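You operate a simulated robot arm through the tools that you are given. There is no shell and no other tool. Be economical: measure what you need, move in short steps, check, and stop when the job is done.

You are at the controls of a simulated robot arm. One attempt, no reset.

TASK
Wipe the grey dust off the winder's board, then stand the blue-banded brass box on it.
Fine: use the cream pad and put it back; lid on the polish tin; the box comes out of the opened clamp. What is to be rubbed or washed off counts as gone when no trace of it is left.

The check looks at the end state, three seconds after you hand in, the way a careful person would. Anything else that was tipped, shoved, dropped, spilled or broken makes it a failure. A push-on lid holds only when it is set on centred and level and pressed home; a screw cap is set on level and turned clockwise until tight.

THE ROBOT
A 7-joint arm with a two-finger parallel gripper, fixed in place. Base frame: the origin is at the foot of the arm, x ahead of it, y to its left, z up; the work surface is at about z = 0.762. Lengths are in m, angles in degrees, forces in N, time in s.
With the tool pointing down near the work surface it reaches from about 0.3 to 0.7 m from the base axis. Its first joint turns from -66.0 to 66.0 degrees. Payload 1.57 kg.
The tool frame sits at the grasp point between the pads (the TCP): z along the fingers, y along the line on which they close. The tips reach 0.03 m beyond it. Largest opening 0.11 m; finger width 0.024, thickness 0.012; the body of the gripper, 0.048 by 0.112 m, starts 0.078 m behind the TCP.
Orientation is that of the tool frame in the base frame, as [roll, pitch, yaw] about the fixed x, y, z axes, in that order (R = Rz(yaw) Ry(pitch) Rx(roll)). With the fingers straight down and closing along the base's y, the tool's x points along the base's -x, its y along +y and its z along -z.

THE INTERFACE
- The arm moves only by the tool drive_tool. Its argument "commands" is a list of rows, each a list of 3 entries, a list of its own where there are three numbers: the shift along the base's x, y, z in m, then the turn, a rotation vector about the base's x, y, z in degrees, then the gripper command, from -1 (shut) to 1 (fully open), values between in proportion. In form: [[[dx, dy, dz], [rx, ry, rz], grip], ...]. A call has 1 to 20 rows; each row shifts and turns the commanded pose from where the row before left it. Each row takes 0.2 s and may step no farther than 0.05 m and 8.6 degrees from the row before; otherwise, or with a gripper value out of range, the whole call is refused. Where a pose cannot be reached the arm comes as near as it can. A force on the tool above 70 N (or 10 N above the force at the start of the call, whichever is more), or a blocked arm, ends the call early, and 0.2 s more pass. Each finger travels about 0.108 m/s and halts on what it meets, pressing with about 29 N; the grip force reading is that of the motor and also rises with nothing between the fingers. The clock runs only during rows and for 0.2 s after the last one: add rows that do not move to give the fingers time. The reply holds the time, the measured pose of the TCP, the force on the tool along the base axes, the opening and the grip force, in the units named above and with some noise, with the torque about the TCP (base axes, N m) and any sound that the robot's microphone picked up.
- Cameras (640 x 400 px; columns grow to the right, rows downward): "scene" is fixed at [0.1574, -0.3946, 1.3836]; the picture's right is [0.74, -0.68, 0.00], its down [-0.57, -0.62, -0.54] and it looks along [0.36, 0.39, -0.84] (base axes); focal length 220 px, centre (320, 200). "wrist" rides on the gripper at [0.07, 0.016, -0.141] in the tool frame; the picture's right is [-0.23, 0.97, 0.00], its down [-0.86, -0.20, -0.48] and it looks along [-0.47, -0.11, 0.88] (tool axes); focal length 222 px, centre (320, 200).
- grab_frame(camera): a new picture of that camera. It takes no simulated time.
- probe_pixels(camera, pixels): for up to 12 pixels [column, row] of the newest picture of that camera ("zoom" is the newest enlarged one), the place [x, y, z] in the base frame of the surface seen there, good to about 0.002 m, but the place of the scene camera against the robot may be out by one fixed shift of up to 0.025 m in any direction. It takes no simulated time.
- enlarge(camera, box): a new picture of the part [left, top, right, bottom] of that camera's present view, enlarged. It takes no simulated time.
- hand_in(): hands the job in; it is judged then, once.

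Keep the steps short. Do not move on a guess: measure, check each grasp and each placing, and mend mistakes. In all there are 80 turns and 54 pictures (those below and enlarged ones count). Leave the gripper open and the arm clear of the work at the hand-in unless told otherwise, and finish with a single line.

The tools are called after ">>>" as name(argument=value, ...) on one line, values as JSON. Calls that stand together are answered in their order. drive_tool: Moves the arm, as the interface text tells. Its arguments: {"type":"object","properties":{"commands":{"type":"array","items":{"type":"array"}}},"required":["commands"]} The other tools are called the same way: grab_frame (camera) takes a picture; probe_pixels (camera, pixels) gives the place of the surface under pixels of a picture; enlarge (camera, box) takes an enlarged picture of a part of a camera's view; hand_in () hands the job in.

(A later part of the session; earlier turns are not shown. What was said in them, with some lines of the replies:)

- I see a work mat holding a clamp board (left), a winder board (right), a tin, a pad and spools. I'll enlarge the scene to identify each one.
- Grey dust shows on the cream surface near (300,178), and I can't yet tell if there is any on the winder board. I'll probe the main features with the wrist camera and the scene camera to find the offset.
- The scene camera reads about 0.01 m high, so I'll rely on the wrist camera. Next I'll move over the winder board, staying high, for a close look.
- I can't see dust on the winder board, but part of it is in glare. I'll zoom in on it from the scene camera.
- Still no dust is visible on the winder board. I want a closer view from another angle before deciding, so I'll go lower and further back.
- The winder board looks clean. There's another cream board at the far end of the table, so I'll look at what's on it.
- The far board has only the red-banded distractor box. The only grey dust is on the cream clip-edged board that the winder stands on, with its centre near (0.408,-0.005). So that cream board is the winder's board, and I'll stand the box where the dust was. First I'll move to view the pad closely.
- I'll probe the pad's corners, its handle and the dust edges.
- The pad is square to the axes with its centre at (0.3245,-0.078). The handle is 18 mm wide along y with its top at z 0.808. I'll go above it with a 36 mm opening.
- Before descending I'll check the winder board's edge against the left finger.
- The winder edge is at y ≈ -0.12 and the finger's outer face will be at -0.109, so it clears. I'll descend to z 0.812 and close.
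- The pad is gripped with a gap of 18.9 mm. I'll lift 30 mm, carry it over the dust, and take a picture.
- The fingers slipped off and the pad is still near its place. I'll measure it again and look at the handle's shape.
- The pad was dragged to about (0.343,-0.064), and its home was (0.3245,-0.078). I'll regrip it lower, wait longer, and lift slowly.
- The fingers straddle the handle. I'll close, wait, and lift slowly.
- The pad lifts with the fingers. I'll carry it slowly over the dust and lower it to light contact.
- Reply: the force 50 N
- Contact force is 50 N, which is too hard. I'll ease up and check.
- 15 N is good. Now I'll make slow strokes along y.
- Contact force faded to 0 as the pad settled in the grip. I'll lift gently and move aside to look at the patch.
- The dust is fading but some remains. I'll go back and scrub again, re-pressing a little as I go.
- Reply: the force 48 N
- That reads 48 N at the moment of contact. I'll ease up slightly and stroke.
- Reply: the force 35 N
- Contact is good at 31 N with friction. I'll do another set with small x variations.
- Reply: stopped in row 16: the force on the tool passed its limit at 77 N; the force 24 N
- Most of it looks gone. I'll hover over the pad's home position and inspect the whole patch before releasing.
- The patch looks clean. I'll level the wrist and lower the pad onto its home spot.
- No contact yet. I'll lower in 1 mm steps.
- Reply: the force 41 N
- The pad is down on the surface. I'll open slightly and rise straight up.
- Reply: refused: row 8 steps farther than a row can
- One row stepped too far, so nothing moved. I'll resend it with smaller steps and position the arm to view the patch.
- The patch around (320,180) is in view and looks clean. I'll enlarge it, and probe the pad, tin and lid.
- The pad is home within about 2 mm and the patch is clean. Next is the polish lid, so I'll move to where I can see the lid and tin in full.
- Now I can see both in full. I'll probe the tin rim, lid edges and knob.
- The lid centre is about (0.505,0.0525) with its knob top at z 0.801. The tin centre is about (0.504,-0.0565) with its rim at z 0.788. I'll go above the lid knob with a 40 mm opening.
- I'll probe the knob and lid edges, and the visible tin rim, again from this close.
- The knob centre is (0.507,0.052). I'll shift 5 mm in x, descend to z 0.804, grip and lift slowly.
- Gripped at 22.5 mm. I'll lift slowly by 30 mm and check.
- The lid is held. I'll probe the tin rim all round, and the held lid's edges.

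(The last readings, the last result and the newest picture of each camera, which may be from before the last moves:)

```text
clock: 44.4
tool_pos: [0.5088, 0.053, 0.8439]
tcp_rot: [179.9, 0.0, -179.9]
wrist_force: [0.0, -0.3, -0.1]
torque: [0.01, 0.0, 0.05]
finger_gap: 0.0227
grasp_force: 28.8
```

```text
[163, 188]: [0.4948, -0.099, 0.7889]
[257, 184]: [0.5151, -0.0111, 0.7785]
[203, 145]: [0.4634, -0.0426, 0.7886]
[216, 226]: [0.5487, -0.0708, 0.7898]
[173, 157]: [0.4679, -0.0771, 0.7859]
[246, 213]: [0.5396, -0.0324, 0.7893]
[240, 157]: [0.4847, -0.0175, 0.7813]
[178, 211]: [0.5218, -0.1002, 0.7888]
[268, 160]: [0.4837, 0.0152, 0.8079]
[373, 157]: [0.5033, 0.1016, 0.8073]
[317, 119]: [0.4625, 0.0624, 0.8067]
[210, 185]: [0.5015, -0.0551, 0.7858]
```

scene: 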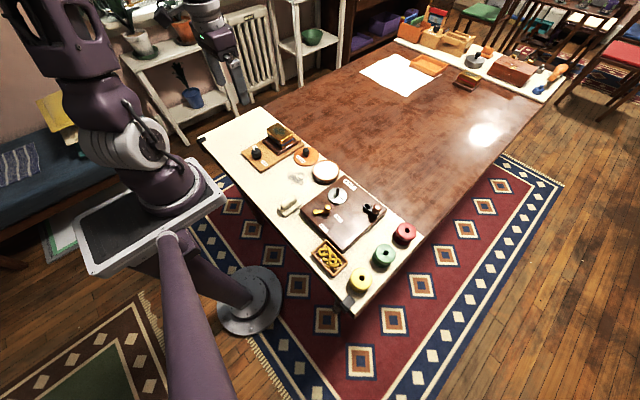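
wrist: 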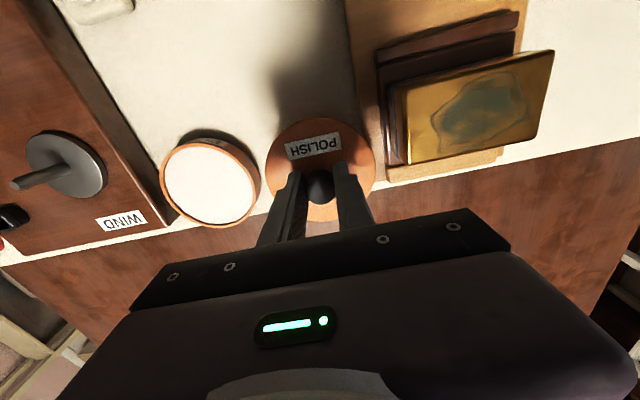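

The tin centre fits to (0.506,-0.0565), and the held lid is centred on the TCP. I'll move the lid over the tin slowly at this height.

>>> drive_tool(commands=[[[0, -0.015, 0.004], [0, 0, 0], -1], [[0, -0.02, 0], [0, 0, 0], -1], [[-0.001, -0.02, 0], [0, 0, 0], -1], [[-0.001, -0.02, 0], [0, 0, 0], -1], [[-0.001, -0.02, 0], [0, 0, 0], -1], [[0, -0.0145, 0], [0, 0, 0], -1], [[0, 0, -0.01], [0, 0, 0], -1], [[0, 0, 0], [0, 0, 0], -1]])

>>> enlarge(camera="wrist", box=[220, 90, 420, 230])

>>> enlarge(camera="scene", box=[290, 140, 360, 200])

```text
clock: 46.2
tool_pos: [0.5064, -0.0562, 0.8364]
tcp_rot: [179.9, 0.0, -179.9]
wrist_force: [-0.6, -0.2, -0.7]
torque: [0.0, 0.05, -0.01]
finger_gap: 0.0226
grasp_force: 29.1
```

```text
2.86 times, centred on (320, 160) of wrist
```

zoom: 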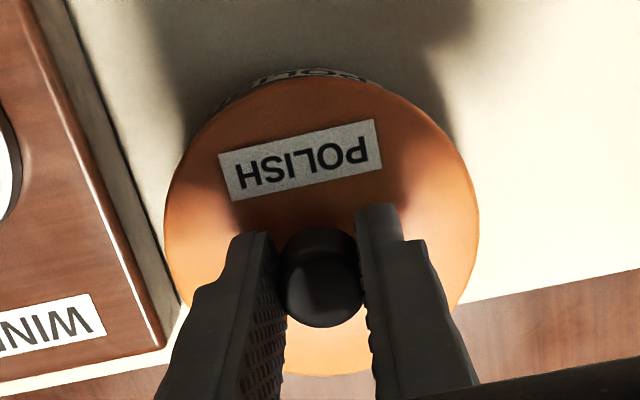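

```text
6.67 times, centred on (325, 170) of scene
```

zoom: 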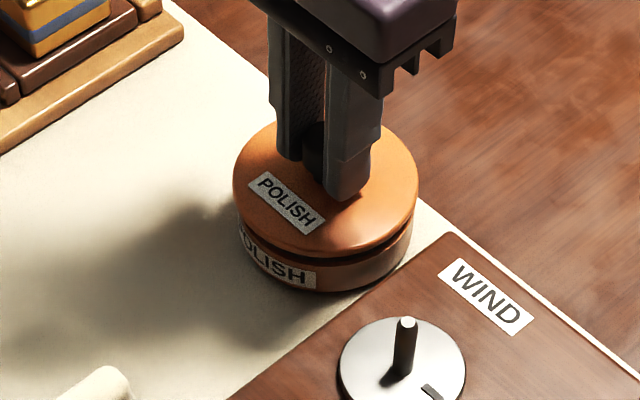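

The lid sits symmetrically over the tin. I'll lower slowly until contact.

>>> drive_tool(commands=[[[0, 0, -0.002], [0, 0, 0], -1], [[0, 0, -0.002], [0, 0, 0], -1], [[0, 0, -0.001], [0, 0, 0], -1], [[0, 0, -0.001], [0, 0, 0], -1], [[0, 0, 0], [0, 0, 0], -1]])

```text
clock: 47.4
tool_pos: [0.5043, -0.0566, 0.8305]
tcp_rot: [179.9, 0.0, -179.9]
wrist_force: [0.7, 0.4, 0.7]
torque: [0.01, 0.02, 0.0]
finger_gap: 0.0227
grasp_force: 28.6
```

>>> drive_tool(commands=[[[0, 0, -0.001], [0, 0, 0], -1], [[0, 0, -0.001], [0, 0, 0], -1], [[0, 0, -0.001], [0, 0, 0], -1], [[0, 0, -0.001], [0, 0, 0], -1], [[0, 0, -0.001], [0, 0, 0], -1], [[0, 0, 0], [0, 0, 0], -1]])

```text
clock: 48.8
tool_pos: [0.5058, -0.0565, 0.827]
tcp_rot: [179.9, 0.3, -179.9]
wrist_force: [0.2, 3.7, 18.6]
torque: [0.03, -0.07, 0.0]
finger_gap: 0.0229
grasp_force: 28.8
```

Contact at z ≈ 0.827 with 19 N. I'll press further in small steps.

>>> drive_tool(commands=[[[0, 0, -0.001], [0, 0, 0], -1], [[0, 0, -0.001], [0, 0, 0], -1], [[0, 0, -0.001], [0, 0, 0], -1], [[0, 0, 0], [0, 0, 0], -1]])

```text
clock: 49.8
tool_pos: [0.5039, -0.0572, 0.8237]
tcp_rot: [180.0, 0.1, -179.9]
wrist_force: [-0.2, 3.9, 34.9]
torque: [-0.01, 0.03, 0.02]
finger_gap: 0.0223
grasp_force: 28.6
```

>>> drive_tool(commands=[[[0, 0, -0.001], [0, 0, 0], -1], [[0, 0, -0.001], [0, 0, 0], -1], [[0, 0, 0], [0, 0, 0], -1]])

>>> enlarge(camera="scene", box=[290, 140, 360, 200])

```text
clock: 50.6
tool_pos: [0.5052, -0.0556, 0.8236]
tcp_rot: [179.9, 0.3, -179.9]
wrist_force: [-5.4, 0.6, 69.8]
torque: [-0.07, 0.57, 0.0]
finger_gap: 0.0224
grasp_force: 28.2
```

```text
6.67 times, centred on (325, 170) of scene
```

zoom: 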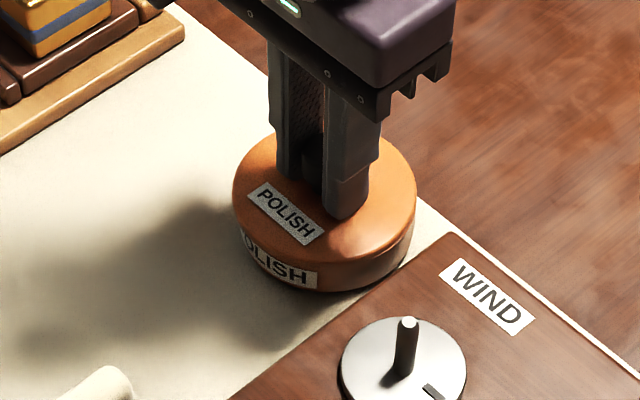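

The lid looks seated, with a hard stop at 70 N. I'll ease off, open and rise.

>>> drive_tool(commands=[[[0, 0, 0.002], [0, 0, 0], -1], [[0, 0, 0], [0, 0, 0], -0.3], [[0, 0, 0], [0, 0, 0], -0.3], [[0, 0, 0.02], [0, 0, 0], -0.3], [[0, 0, 0.04], [0, 0, 0], -0.3], [[0, 0, 0.04], [0, 0, 0], -0.3], [[-0.01, 0.03, 0.03], [0, 0, 0], -0.3], [[-0.02, 0.04, 0.02], [0, 0, 0], 0.5], [[-0.025, 0.04, 0.005], [0, 0, 0], 1], [[-0.025, 0.04, 0], [0, 0, 0], 1], [[0, 0.03, 0], [0, 0, 0], 1], [[0, 0, 0], [0, 0, 0], 1]])

>>> grab_frame(camera="wrist")

```text
clock: 53.2
tool_pos: [0.4219, 0.1249, 0.9804]
tcp_rot: [179.9, 0.0, -179.9]
wrist_force: [-0.1, 0.3, 0.0]
torque: [-0.02, -0.01, 0.0]
finger_gap: 0.1101
grasp_force: 0.0
```

```text
14 pictures are left
```

wrist: 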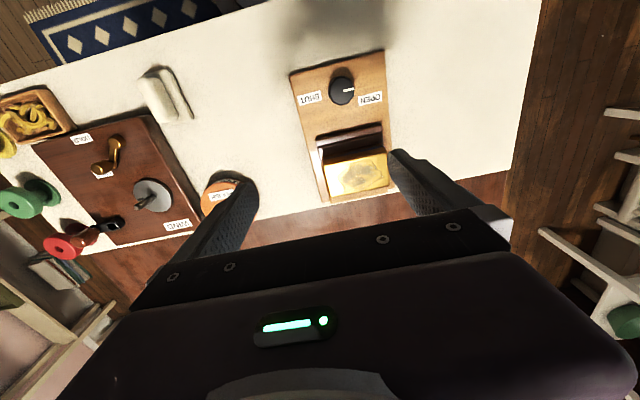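

Now for the clamp. I'll enlarge it and the lidded tin.

>>> enlarge(camera="wrist", box=[190, 40, 410, 220])

>>> probe_pixels(camera="wrist", pixels=[[330, 166], [384, 156], [331, 194], [387, 185], [341, 84], [318, 145], [382, 130], [322, 157], [360, 145], [207, 200], [220, 186], [230, 200]])

```text
2.22 times, centred on (300, 130) of wrist
```

zoom: 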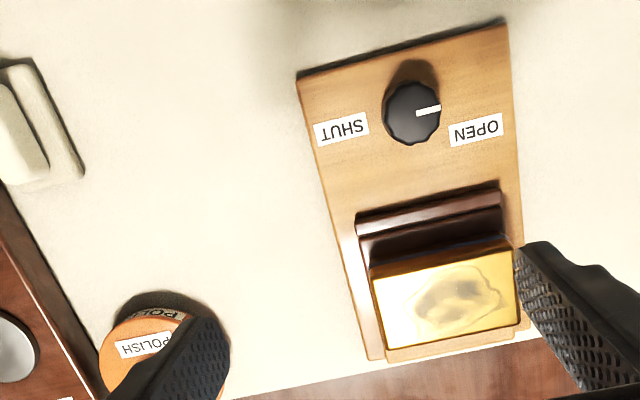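

```text
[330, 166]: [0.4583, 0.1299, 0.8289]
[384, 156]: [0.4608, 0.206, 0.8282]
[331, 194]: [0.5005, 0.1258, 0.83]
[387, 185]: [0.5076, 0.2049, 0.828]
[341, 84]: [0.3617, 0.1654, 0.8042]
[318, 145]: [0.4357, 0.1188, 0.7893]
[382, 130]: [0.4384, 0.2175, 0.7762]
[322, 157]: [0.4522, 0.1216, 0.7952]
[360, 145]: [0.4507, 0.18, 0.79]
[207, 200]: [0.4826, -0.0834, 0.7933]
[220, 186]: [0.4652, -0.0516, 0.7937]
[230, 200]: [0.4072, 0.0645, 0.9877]
```

The knob's mark points at OPEN (+y). I'll check the jaw gap from the scene camera.

>>> enlarge(camera="scene", box=[240, 110, 345, 190])

```text
5.00 times, centred on (292, 150) of scene
```

zoom: 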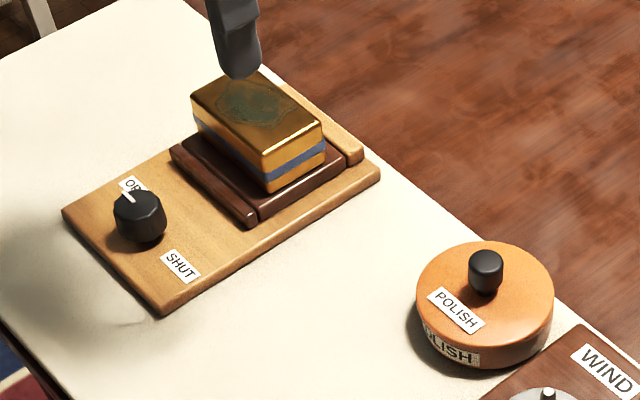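

The lid is on level. The dark foot may be part of the box, since the far red-banded one stands on the same kind of foot. The dark bar in front is the jaw. I'll take a close-up of the jaw gap.

>>> drive_tool(commands=[[[0.0, 0.02, -0.02], [0, 0, 0], 1], [[-0.01, 0.02, -0.02], [0, 0, 0], 1], [[-0.01, 0.0, -0.01], [0, 0, 0], 1], [[0, 0, 0], [0, 0, 0], 1]])

>>> enlarge(camera="wrist", box=[260, 60, 400, 220])

```text
clock: 54.2
tool_pos: [0.4048, 0.1649, 0.9271]
tcp_rot: [179.8, -0.1, -179.8]
wrist_force: [0.1, -0.1, -0.7]
torque: [0.01, -0.02, 0.01]
finger_gap: 0.1103
grasp_force: 0.0
```

```text
2.50 times, centred on (330, 140) of wrist
```

zoom: 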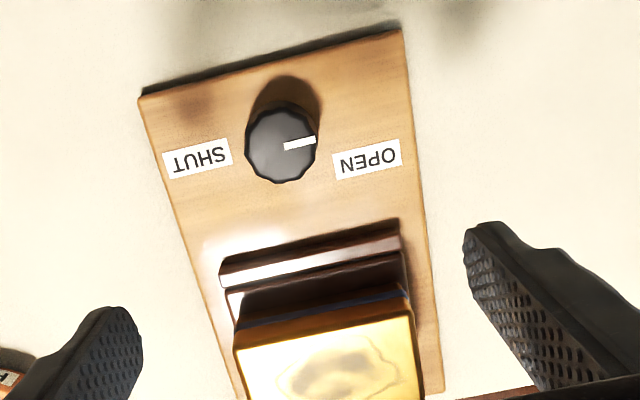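

I'll probe down the column across the jaw, gap and foot, and along the ends.

>>> probe_pixels(camera="zoom", pixels=[[315, 240], [318, 249], [320, 258], [321, 264], [322, 270], [323, 277], [324, 290], [325, 300], [222, 270], [229, 292], [400, 232], [404, 258]])

```text
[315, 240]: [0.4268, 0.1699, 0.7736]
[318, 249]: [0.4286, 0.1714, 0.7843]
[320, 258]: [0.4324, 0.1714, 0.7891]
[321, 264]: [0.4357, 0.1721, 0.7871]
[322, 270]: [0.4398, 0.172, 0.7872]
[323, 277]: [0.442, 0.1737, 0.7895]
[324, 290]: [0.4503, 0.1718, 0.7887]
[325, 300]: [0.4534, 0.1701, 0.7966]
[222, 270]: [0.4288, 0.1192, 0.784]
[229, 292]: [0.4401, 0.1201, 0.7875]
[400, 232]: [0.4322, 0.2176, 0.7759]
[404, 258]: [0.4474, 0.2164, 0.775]
```

The jaw is at x 0.427–0.437 and the foot starts at about 0.439, so the gap is slim. The knob's mark already points at OPEN. I'll grip the brass body along y at centre (0.482,0.167) above the foot, then lift very gently while reading the force.

>>> drive_tool(commands=[[[0.04, 0.001, 0], [0, 0, 0], 1], [[0.037, 0.001, 0], [0, 0, 0], 1], [[0, 0, -0.03], [0, 0, 0], 1], [[0, 0, -0.03], [0, 0, 0], 1], [[0, 0, 0], [0, 0, 0], 1]])

>>> enlarge(camera="wrist", box=[200, 80, 440, 240])

```text
clock: 55.4
tool_pos: [0.4824, 0.1655, 0.87]
tcp_rot: [180.0, 0.0, -179.8]
wrist_force: [-0.6, -0.4, -0.7]
torque: [0.03, 0.02, 0.0]
finger_gap: 0.11
grasp_force: 0.0
```

```text
2.50 times, centred on (320, 160) of wrist
```

zoom: 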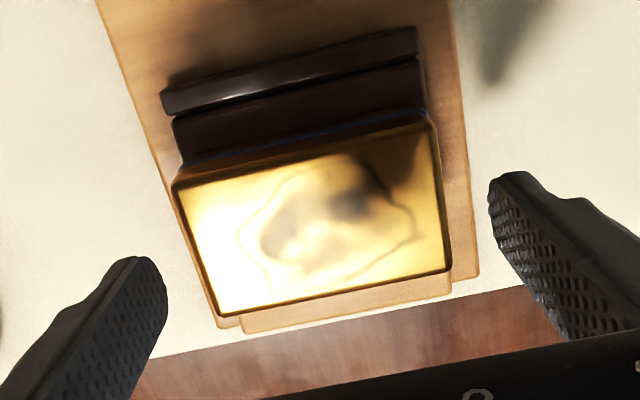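

There's a dark gap between the jaw and the foot, which fits an open clamp. I'll probe the box-top corners for the exact centre.

>>> probe_pixels(camera="zoom", pixels=[[181, 192], [428, 128], [221, 309], [445, 267], [290, 86], [292, 92], [293, 97], [296, 104], [172, 122], [420, 64], [185, 175], [178, 158]])

```text
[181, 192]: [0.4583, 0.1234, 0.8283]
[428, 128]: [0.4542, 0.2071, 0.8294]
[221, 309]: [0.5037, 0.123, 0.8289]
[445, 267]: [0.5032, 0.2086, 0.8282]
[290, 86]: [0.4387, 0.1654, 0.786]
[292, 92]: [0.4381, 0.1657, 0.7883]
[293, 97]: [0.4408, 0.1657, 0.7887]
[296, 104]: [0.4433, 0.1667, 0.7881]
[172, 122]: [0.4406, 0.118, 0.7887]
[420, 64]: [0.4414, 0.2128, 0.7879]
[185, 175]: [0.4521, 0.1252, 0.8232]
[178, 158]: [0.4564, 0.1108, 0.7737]
```

The body centre is (0.480,0.1655) and it's about 86 mm wide. I'll descend to z 0.826 and grip.

>>> drive_tool(commands=[[[-0.002, 0, -0.02], [0, 0, 0], 1], [[0, 0, -0.015], [0, 0, 0], 1], [[0, 0, -0.009], [0, 0, 0], 1], [[0, 0, 0], [0, 0, 0], 1], [[0, 0, 0], [0, 0, 0], -1], [[0, 0, 0], [0, 0, 0], -1], [[0, 0, 0], [0, 0, 0], -1]])

```text
clock: 57.0
tool_pos: [0.4794, 0.1651, 0.8228]
tcp_rot: [-180.0, 0.0, 180.0]
wrist_force: [3.1, -14.9, -1.8]
torque: [-0.51, -0.41, 0.13]
finger_gap: 0.092
grasp_force: 28.9
```

Gripped at 92 mm. I'll lift 3 mm gently and read the force.

>>> drive_tool(commands=[[[0, 0, 0.001], [0, 0, 0], -1], [[0, 0, 0.001], [0, 0, 0], -1], [[0, 0, 0.001], [0, 0, 0], -1], [[0, 0, 0], [0, 0, 0], -1]])

```text
clock: 58.0
tool_pos: [0.4782, 0.1658, 0.8279]
tcp_rot: [-180.0, -0.1, 179.9]
wrist_force: [-4.5, -22.8, -19.6]
torque: [-0.09, 0.17, -0.13]
finger_gap: 0.0917
grasp_force: 29.0
```

The force is 20 N down and 23 N sideways, so something resists. I'll look before going further.

>>> enlarge(camera="scene", box=[240, 110, 320, 170])

```text
6.67 times, centred on (280, 140) of scene
```

zoom: 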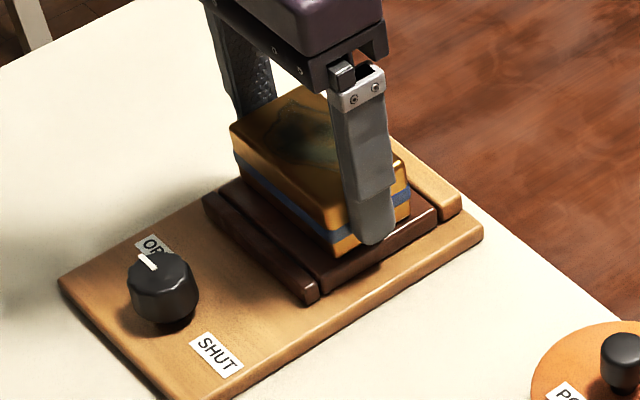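

The jaw gap is plainly open. I'll lift another 2 mm and see whether the force grows or stays at a weight-like value.

>>> drive_tool(commands=[[[0, 0, 0.001], [0, 0, 0], -1], [[0, 0, 0.001], [0, 0, 0], -1], [[0, 0, 0], [0, 0, 0], -1], [[0, 0, 0], [0, 0, 0], -1]])

```text
clock: 59.0
tool_pos: [0.4795, 0.1658, 0.8287]
tcp_rot: [179.9, -0.1, 179.9]
wrist_force: [-8.9, -26.4, -16.2]
torque: [-0.21, 0.32, -0.2]
finger_gap: 0.0915
grasp_force: 28.7
```

The force stays near 16–20 N, which could be slipping fingers. I'll check whether the box top has risen, with the knob as reference.

>>> grab_frame(camera="scene")

>>> probe_pixels(camera="scene", pixels=[[281, 131], [278, 133], [284, 128], [259, 149], [283, 148], [287, 147], [275, 146], [295, 141]])

```text
8 pictures are left
```

scene: 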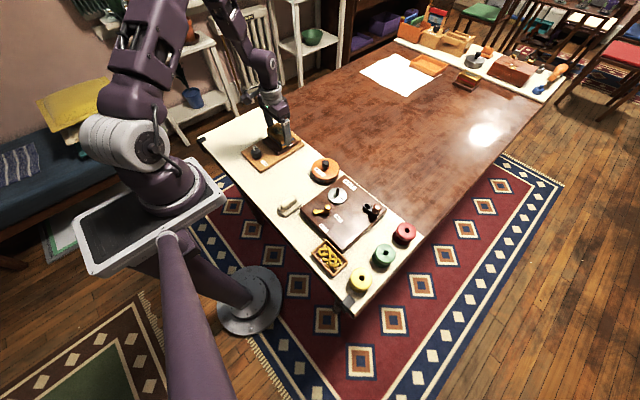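

```text
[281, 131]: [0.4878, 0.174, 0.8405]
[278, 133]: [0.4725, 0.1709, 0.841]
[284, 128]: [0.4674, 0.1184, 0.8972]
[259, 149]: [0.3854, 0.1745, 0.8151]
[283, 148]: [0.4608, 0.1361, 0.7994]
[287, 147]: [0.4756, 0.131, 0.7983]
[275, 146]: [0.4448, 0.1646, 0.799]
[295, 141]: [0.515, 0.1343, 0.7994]
```

The box top hasn't risen (0.8405 against 0.8397), so the clamp still holds it and the fingers slipped. I'll release, rise, and measure the knob, its mark and the labels.

>>> drive_tool(commands=[[[0, 0, -0.001], [0, 0, 0], -1], [[0, 0, 0], [0, 0, 0], 1], [[0, 0, 0], [0, 0, 0], 1], [[0, 0, 0.03], [0, 0, 0], 1], [[0, 0, 0.04], [0, 0, 0], 1], [[-0.04, 0, 0.02], [0, 0, 0], 1], [[-0.04, 0, 0], [0, 0, 0], 1], [[-0.04, 0, 0], [0, 0, 0], 1], [[0, 0, 0], [0, 0, 0], 1]])

>>> enlarge(camera="wrist", box=[250, 90, 390, 230])

```text
clock: 61.0
tool_pos: [0.3586, 0.1656, 0.9171]
tcp_rot: [179.9, 0.1, -179.9]
wrist_force: [0.7, 0.1, -0.5]
torque: [-0.01, 0.03, -0.02]
finger_gap: 0.1102
grasp_force: 0.0
```

```text
2.86 times, centred on (320, 160) of wrist
```

zoom: 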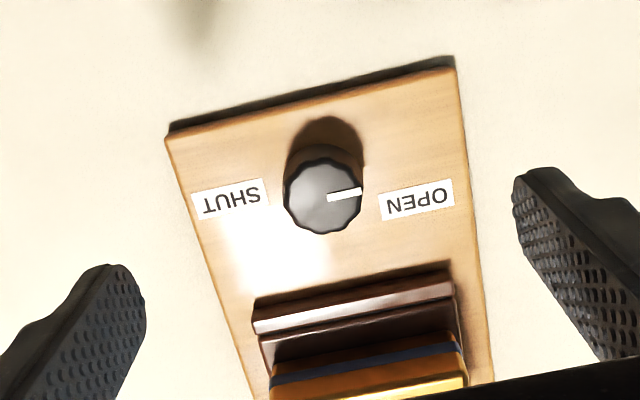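

>>> probe_pixels(camera="zoom", pixels=[[323, 196], [332, 198], [357, 192], [232, 199], [418, 200], [287, 196], [360, 200], [322, 163], [325, 231], [353, 318], [354, 308], [355, 325]])

```text
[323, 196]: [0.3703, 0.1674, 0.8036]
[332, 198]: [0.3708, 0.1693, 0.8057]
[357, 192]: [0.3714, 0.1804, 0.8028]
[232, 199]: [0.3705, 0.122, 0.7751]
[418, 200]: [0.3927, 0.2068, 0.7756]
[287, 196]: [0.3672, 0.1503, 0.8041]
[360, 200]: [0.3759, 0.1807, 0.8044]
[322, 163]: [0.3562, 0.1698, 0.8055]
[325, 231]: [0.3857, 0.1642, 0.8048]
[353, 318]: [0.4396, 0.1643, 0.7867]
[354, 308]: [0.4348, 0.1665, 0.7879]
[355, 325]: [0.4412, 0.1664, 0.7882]
```

The knob centre is (0.371,0.1665). Its mark points at about 88° (along +y). The OPEN label lies at about 61° and SHUT at -90°, so the mark isn't squarely on OPEN. I'll grip the knob and turn it about 27° clockwise onto OPEN, watching the torque.

>>> drive_tool(commands=[[[0.0124, 0.001, 0], [0, 0, 0], 0.09], [[0, 0, -0.04], [0, 0, 0], 0.09], [[0, 0, -0.04], [0, 0, 0], 0.09], [[0, 0, -0.02], [0, 0, 0], 0.09], [[0, 0, -0.007], [0, 0, 0], 0.09], [[0, 0, 0], [0, 0, 0], 0.09], [[0, 0, 0], [0, 0, 0], -1], [[0, 0, 0], [0, 0, 0], -1], [[0, 0, 0], [0, 0, 0], -1]])

```text
clock: 63.0
tool_pos: [0.3719, 0.1655, 0.8127]
tcp_rot: [-179.9, -0.1, 179.9]
wrist_force: [7.2, -33.9, -7.6]
torque: [-1.06, -0.52, 0.04]
finger_gap: 0.0355
grasp_force: 42.8
```

There's a sideways load of -34 N, so I'm slightly off centre. I'll shift -1 mm in y and recheck.

>>> drive_tool(commands=[[[0, -0.001, 0], [0, 0, 0], -1], [[0, 0, 0], [0, 0, 0], -1]])

```text
clock: 63.6
tool_pos: [0.3711, 0.1656, 0.8125]
tcp_rot: [180.0, 0.0, -180.0]
wrist_force: [7.7, -30.5, -16.5]
torque: [-0.86, 0.19, 0.0]
finger_gap: 0.0356
grasp_force: 42.4
```

I'll try a small 14° clockwise turn.

>>> drive_tool(commands=[[[0, -0.0005, 0], [0, 0, -7], -1], [[0, 0, 0], [0, 0, -7], -1], [[0, 0, 0], [0, 0, 0], -1]])

```text
clock: 64.4
tool_pos: [0.3727, 0.1647, 0.8116]
tcp_rot: [179.9, 0.2, 165.9]
wrist_force: [4.4, -33.9, 20.8]
torque: [-1.12, -0.05, 0.58]
finger_gap: 0.0355
grasp_force: 42.4
```

It turns with 0.58 N m of resistance. I'll finish the remaining 13°.

>>> drive_tool(commands=[[[0, 0, 0], [0, 0, -7], -1], [[0, 0, 0], [0, 0, -6], -1], [[0, 0, 0], [0, 0, 0], -1]])

>>> enlarge(camera="wrist", box=[230, 80, 430, 230])

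```text
clock: 65.2
tool_pos: [0.3718, 0.1649, 0.8117]
tcp_rot: [179.9, 0.1, 153.0]
wrist_force: [-2.5, -30.8, 14.8]
torque: [-0.98, -0.07, 0.62]
finger_gap: 0.0352
grasp_force: 42.2
```

```text
2.67 times, centred on (330, 155) of wrist
```

zoom: 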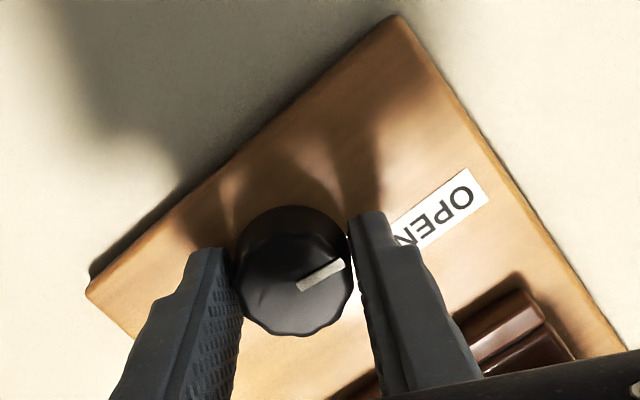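

The mark has turned about 13° relative to the board, with some slip. I'll probe the jaw to see which way it went; it was at x 0.427–0.437 before.

>>> probe_pixels(camera="zoom", pixels=[[488, 312], [494, 322], [500, 330], [506, 338], [512, 345], [518, 352], [526, 360], [300, 285], [340, 263], [455, 205]])

```text
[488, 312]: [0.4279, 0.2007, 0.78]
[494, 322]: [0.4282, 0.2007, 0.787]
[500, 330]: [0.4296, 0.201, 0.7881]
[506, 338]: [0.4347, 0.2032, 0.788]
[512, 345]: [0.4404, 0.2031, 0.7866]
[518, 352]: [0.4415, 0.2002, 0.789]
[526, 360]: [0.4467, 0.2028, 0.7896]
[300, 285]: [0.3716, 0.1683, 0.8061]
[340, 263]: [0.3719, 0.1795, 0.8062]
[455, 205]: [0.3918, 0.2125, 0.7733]
```

The mark is still at 88°, so the knob didn't move and the fingers slipped at 0.6 N m, which suggests a stop that way. Now I'll try counter-clockwise gently.

>>> drive_tool(commands=[[[0, 0, 0], [0, 0, 7], -1], [[0, 0, 0], [0, 0, 7], -1], [[0, 0, 0], [0, 0, 0], -1]])

```text
clock: 66.0
tool_pos: [0.3721, 0.165, 0.8116]
tcp_rot: [180.0, -0.1, 167.0]
wrist_force: [-2.4, -26.2, 12.2]
torque: [-0.66, 0.88, -0.01]
finger_gap: 0.0356
grasp_force: 42.7
```

Torque is near 0, so it seems to turn freely this way. I'll continue 13° and look at the mark.

>>> drive_tool(commands=[[[0, 0, 0], [0, 0, 7], -1], [[0, 0, 0], [0, 0, 6], -1], [[0, 0, 0], [0, 0, 0], -1]])

>>> enlarge(camera="wrist", box=[230, 80, 430, 230])

```text
clock: 66.8
tool_pos: [0.3724, 0.1658, 0.8121]
tcp_rot: [179.9, -0.1, -179.8]
wrist_force: [-7.1, -23.7, 30.2]
torque: [-0.71, 0.44, -0.01]
finger_gap: 0.0356
grasp_force: 42.8
```

```text
2.67 times, centred on (330, 155) of wrist
```

zoom: 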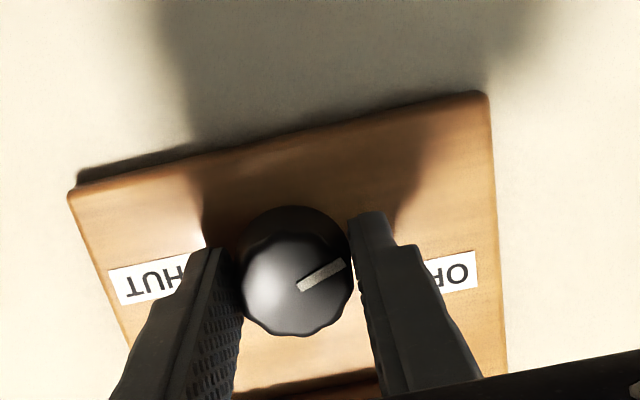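

The knob turned freely counter-clockwise by 27° to about 115°, so 88° was an end stop. I'll see what the jaw did.

>>> probe_pixels(camera="zoom", pixels=[[305, 378], [308, 383], [310, 388], [312, 393], [314, 397], [330, 372], [334, 380], [337, 388], [340, 396], [302, 285], [340, 265]])

```text
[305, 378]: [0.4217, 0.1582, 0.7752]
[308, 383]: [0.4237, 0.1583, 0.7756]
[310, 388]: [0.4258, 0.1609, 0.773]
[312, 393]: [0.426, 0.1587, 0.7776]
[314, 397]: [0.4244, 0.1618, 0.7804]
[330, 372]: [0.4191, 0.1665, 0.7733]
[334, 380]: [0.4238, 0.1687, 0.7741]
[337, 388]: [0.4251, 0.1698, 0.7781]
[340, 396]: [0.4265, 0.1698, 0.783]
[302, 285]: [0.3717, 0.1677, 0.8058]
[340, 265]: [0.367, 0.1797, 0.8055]
```

The mark is now at 111° and the jaw front face has moved from about 0.428 to 0.426, away from the box. So counter-clockwise opens it. I'll turn another 56° the same way.

>>> drive_tool(commands=[[[0, 0, 0], [0, 0, 7], -1], [[0, 0, 0], [0, 0, 7], -1], [[0, 0, 0], [0, 0, 7], -1], [[0, 0, 0], [0, 0, 7], -1], [[0, 0, 0], [0, 0, 7], -1], [[0, 0, 0], [0, 0, 7], -1], [[0, 0, 0], [0, 0, 7], -1], [[0, 0, 0], [0, 0, 7], -1], [[0, 0, 0], [0, 0, 0], -1]])

```text
clock: 68.8
tool_pos: [0.3715, 0.1656, 0.8122]
tcp_rot: [179.9, 0.0, -123.8]
wrist_force: [4.0, -9.7, -23.2]
torque: [-0.07, -0.2, 0.02]
finger_gap: 0.0353
grasp_force: 42.5
```

Still free. I'll check the jaw gap from the scene camera before continuing.

>>> enlarge(camera="scene", box=[240, 110, 320, 170])

```text
6.67 times, centred on (280, 140) of scene
```

zoom: 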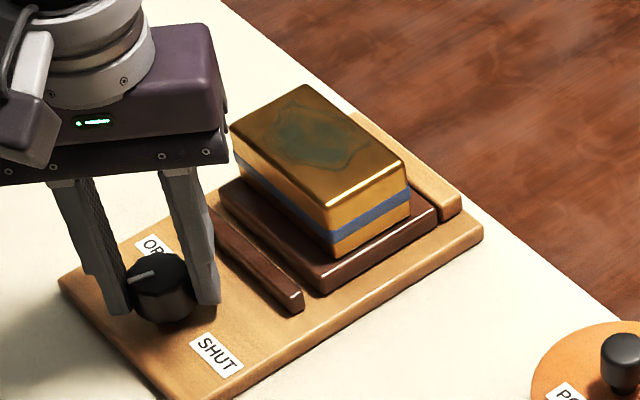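

The jaw has clearly backed away from the foot. I'll turn a bit more to make sure it's fully open, watching for a stop.

>>> drive_tool(commands=[[[0, 0, 0], [0, 0, 7], -1], [[0, 0, 0], [0, 0, 7], -1], [[0, 0, 0], [0, 0, 7], -1], [[0, 0, 0], [0, 0, 7], -1], [[0, 0, 0], [0, 0, 0], -1]])

```text
clock: 70.0
tool_pos: [0.3724, 0.1658, 0.812]
tcp_rot: [180.0, 0.2, -95.9]
wrist_force: [-0.1, 1.1, 4.9]
torque: [0.2, -0.07, -0.59]
finger_gap: 0.036
grasp_force: 42.1
```

A stop was reached at 0.6 N m, so the clamp is fully open. I'll release the knob, rise, and unwind the wrist.

>>> drive_tool(commands=[[[0, 0, 0], [0, 0, -3], -1], [[0, 0, 0], [0, 0, 0], 0.09], [[0, 0, 0], [0, 0, 0], 0.09], [[0, 0, 0.03], [0, 0, 0], 0.09], [[0, 0, 0.04], [0, 0, 0], 0.09], [[0, 0, 0.03], [0, 0, -8.1], 0.09], [[0.01, 0, 0], [0, 0, -8.1], 0.5], [[0.01, 0, 0], [0, 0, -8.1], 1], [[0.01, 0, 0], [0, 0, -8.1], 1], [[0.01, 0, 0], [0, 0, -8.1], 1], [[0.01, 0, 0], [0, 0, -8.1], 1], [[0.01, 0, 0], [0, 0, -8.1], 1], [[0.01, 0, 0], [0, 0, -8.1], 1], [[0.01, 0, 0], [0, 0, -8.1], 1], [[0.01, 0, 0], [0, 0, -8.1], 1], [[0.018, -0.001, 0], [0, 0, 0], 1], [[0, 0, 0], [0, 0, 0], 1]])

```text
clock: 73.6
tool_pos: [0.4801, 0.1644, 0.9115]
tcp_rot: [179.9, 0.1, 179.9]
wrist_force: [0.5, 0.1, 0.5]
torque: [0.01, 0.01, 0.02]
finger_gap: 0.11
grasp_force: 0.0
```

I'm above the box again at (0.480,0.1645). I'll descend to z 0.826, close, and lift slowly.

>>> drive_tool(commands=[[[0, 0, -0.04], [0, 0, 0], 1], [[0, 0, -0.03], [0, 0, 0], 1], [[0, 0, -0.016], [0, 0, 0], 1], [[0, 0, 0], [0, 0, 0], 1], [[0, 0, 0], [0, 0, 0], -1], [[0, 0, 0], [0, 0, 0], -1], [[0, 0, 0], [0, 0, 0], -1], [[0, 0, 0.001], [0, 0, 0], -1], [[0, 0, 0.002], [0, 0, 0], -1], [[0, 0, 0.002], [0, 0, 0], -1], [[0, 0, 0], [0, 0, 0], -1]])

```text
clock: 76.0
tool_pos: [0.4799, 0.1644, 0.83]
tcp_rot: [179.9, 0.1, 180.0]
wrist_force: [0.5, 0.5, -3.7]
torque: [-0.02, 0.01, -0.02]
finger_gap: 0.0915
grasp_force: 28.4
```

Only -3.7 N and no side load, so it's free and that's its weight. I'll lift slowly to clear the jaws.

>>> drive_tool(commands=[[[0, 0, 0.005], [0, 0, 0], -1], [[0, 0, 0.006], [0, 0, 0], -1], [[0, 0, 0.008], [0, 0, 0], -1], [[0, 0, 0.008], [0, 0, 0], -1], [[0, 0, 0.008], [0, 0, 0], -1], [[0, 0, 0.008], [0, 0, 0], -1], [[0, 0, 0], [0, 0, 0], -1]])

>>> enlarge(camera="scene", box=[240, 100, 350, 190])

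```text
clock: 77.6
tool_pos: [0.481, 0.1653, 0.8732]
tcp_rot: [179.9, 0.0, -179.9]
wrist_force: [-0.5, 0.4, -4.0]
torque: [0.01, 0.03, -0.01]
finger_gap: 0.0917
grasp_force: 29.0
```

```text
4.44 times, centred on (295, 145) of scene
```

zoom: 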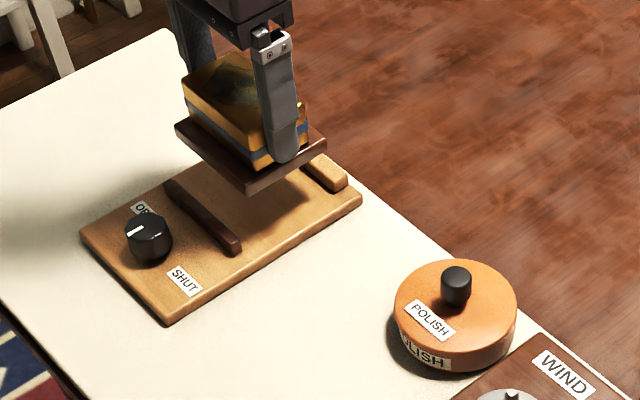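

The box is out level and the clamp is open. I'll carry it to the cleaned spot at about (0.408,-0.003).

>>> drive_tool(commands=[[[-0.004, -0.01, 0], [0, 0, 0], -1], [[-0.009, -0.02, 0], [0, 0, 0], -1], [[-0.01, -0.025, 0], [0, 0, 0], -1], [[-0.01, -0.025, 0], [0, 0, 0], -1], [[-0.01, -0.025, 0], [0, 0, 0], -1], [[-0.01, -0.025, 0], [0, 0, 0], -1], [[-0.01, -0.02, 0], [0, 0, 0], -1], [[-0.01, -0.018, 0], [0, 0, 0], -1], [[0, 0, -0.015], [0, 0, 0], -1], [[0, 0, -0.015], [0, 0, 0], -1], [[0, 0, -0.01], [0, 0, 0], -1], [[0, 0, -0.01], [0, 0, 0], -1], [[0, 0, -0.006], [0, 0, 0], -1], [[0, 0, 0], [0, 0, 0], -1]])

```text
clock: 80.6
tool_pos: [0.4069, -0.005, 0.8171]
tcp_rot: [179.9, 0.0, -180.0]
wrist_force: [-0.1, -0.5, -3.7]
torque: [0.03, 0.02, 0.0]
finger_gap: 0.0916
grasp_force: 28.8
```

Not yet in contact. I'll go down in 1 mm steps.

>>> drive_tool(commands=[[[0, 0, -0.001], [0, 0, 0], -1], [[0, 0, -0.001], [0, 0, 0], -1], [[0, 0, -0.001], [0, 0, 0], -1], [[0, 0, 0], [0, 0, 0], -1]])

```text
clock: 81.6
tool_pos: [0.4077, -0.0027, 0.8136]
tcp_rot: [179.9, 0.0, -179.9]
wrist_force: [-0.2, 0.6, -4.1]
torque: [-0.04, 0.02, -0.03]
finger_gap: 0.0917
grasp_force: 29.0
```

>>> drive_tool(commands=[[[0, 0, -0.001], [0, 0, 0], -1], [[0, 0, -0.001], [0, 0, 0], -1], [[0, 0, 0], [0, 0, 0], -1]])

```text
clock: 82.4
tool_pos: [0.4091, -0.0043, 0.8125]
tcp_rot: [179.9, 0.0, -179.9]
wrist_force: [-2.8, 0.2, 18.5]
torque: [-0.25, 0.0, -0.04]
finger_gap: 0.0919
grasp_force: 28.7
```

The box is down, with 18 N of contact. I'll ease up, open, rise, and move clear.

>>> drive_tool(commands=[[[0, 0, 0.0006], [0, 0, 0], -1], [[0, 0, 0], [0, 0, 0], 1], [[0, 0, 0], [0, 0, 0], 1], [[0, 0, 0.02], [0, 0, 0], 1], [[0, 0, 0.04], [0, 0, 0], 1], [[0, 0, 0.045], [0, 0, 0], 1], [[0, 0, 0.045], [0, 0, 0], 1], [[0, 0, 0.045], [0, 0, 0], 1], [[-0.02, 0.04, 0.0], [0, 0, 0], 1], [[-0.02, 0.045, 0.0], [0, 0, 0], 1], [[0, 0.045, 0.0], [0, 0, 0], 1], [[0, 0.045, 0.0], [0, 0, 0], 1], [[0, 0.045, 0.0], [0, 0, 0], 1], [[0, 0, 0], [0, 0, 0], 1]])

>>> enlarge(camera="scene", box=[235, 120, 395, 250])

>>> grab_frame(camera="wrist")

```text
clock: 85.4
tool_pos: [0.365, 0.2162, 1.008]
tcp_rot: [179.9, 0.0, -179.9]
wrist_force: [0.1, 0.1, -0.3]
torque: [-0.05, 0.03, -0.01]
finger_gap: 0.11
grasp_force: 0.1
```

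```text
3.08 times, centred on (315, 185) of scene
```

zoom: 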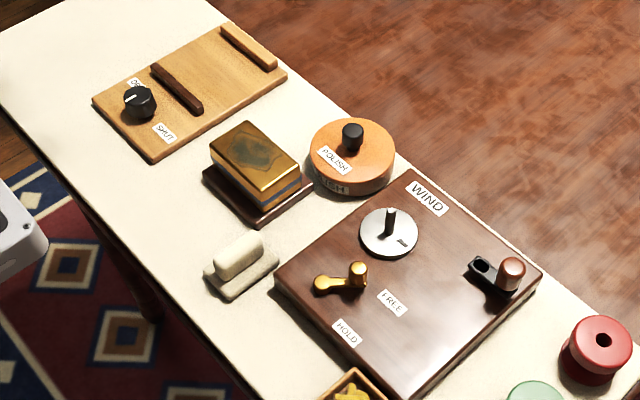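

```text
1 pictures are left
```

wrist: 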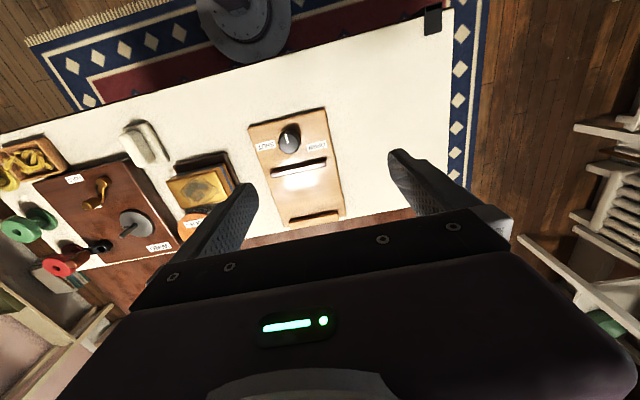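

Everything is in place. As a last check, I'll probe the lid at several points to confirm it's level.

>>> probe_pixels(camera="zoom", pixels=[[318, 145], [385, 150], [352, 178], [355, 122], [230, 150], [290, 165], [255, 128], [262, 180]])

```text
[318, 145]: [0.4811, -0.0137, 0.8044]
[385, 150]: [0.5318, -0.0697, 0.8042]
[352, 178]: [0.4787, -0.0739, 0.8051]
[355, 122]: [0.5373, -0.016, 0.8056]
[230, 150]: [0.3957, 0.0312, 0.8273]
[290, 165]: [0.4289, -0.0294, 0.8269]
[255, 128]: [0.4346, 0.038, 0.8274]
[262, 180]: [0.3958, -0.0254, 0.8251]
```

The lid is level within 1.5 mm and the box stands level. The pad is home, the dust is gone, and the gripper is open and clear, so I'm handing in.

>>> hand_in()

```text
The job is handed in.
```

I wiped the grey dust off the cream board the winder stands on, put the pad back, pressed the polish lid on level, and stood the blue-banded box on the cleaned spot after opening the clamp; the wooden winder plate had no dust, so I took the cream board to be "the winder's board".
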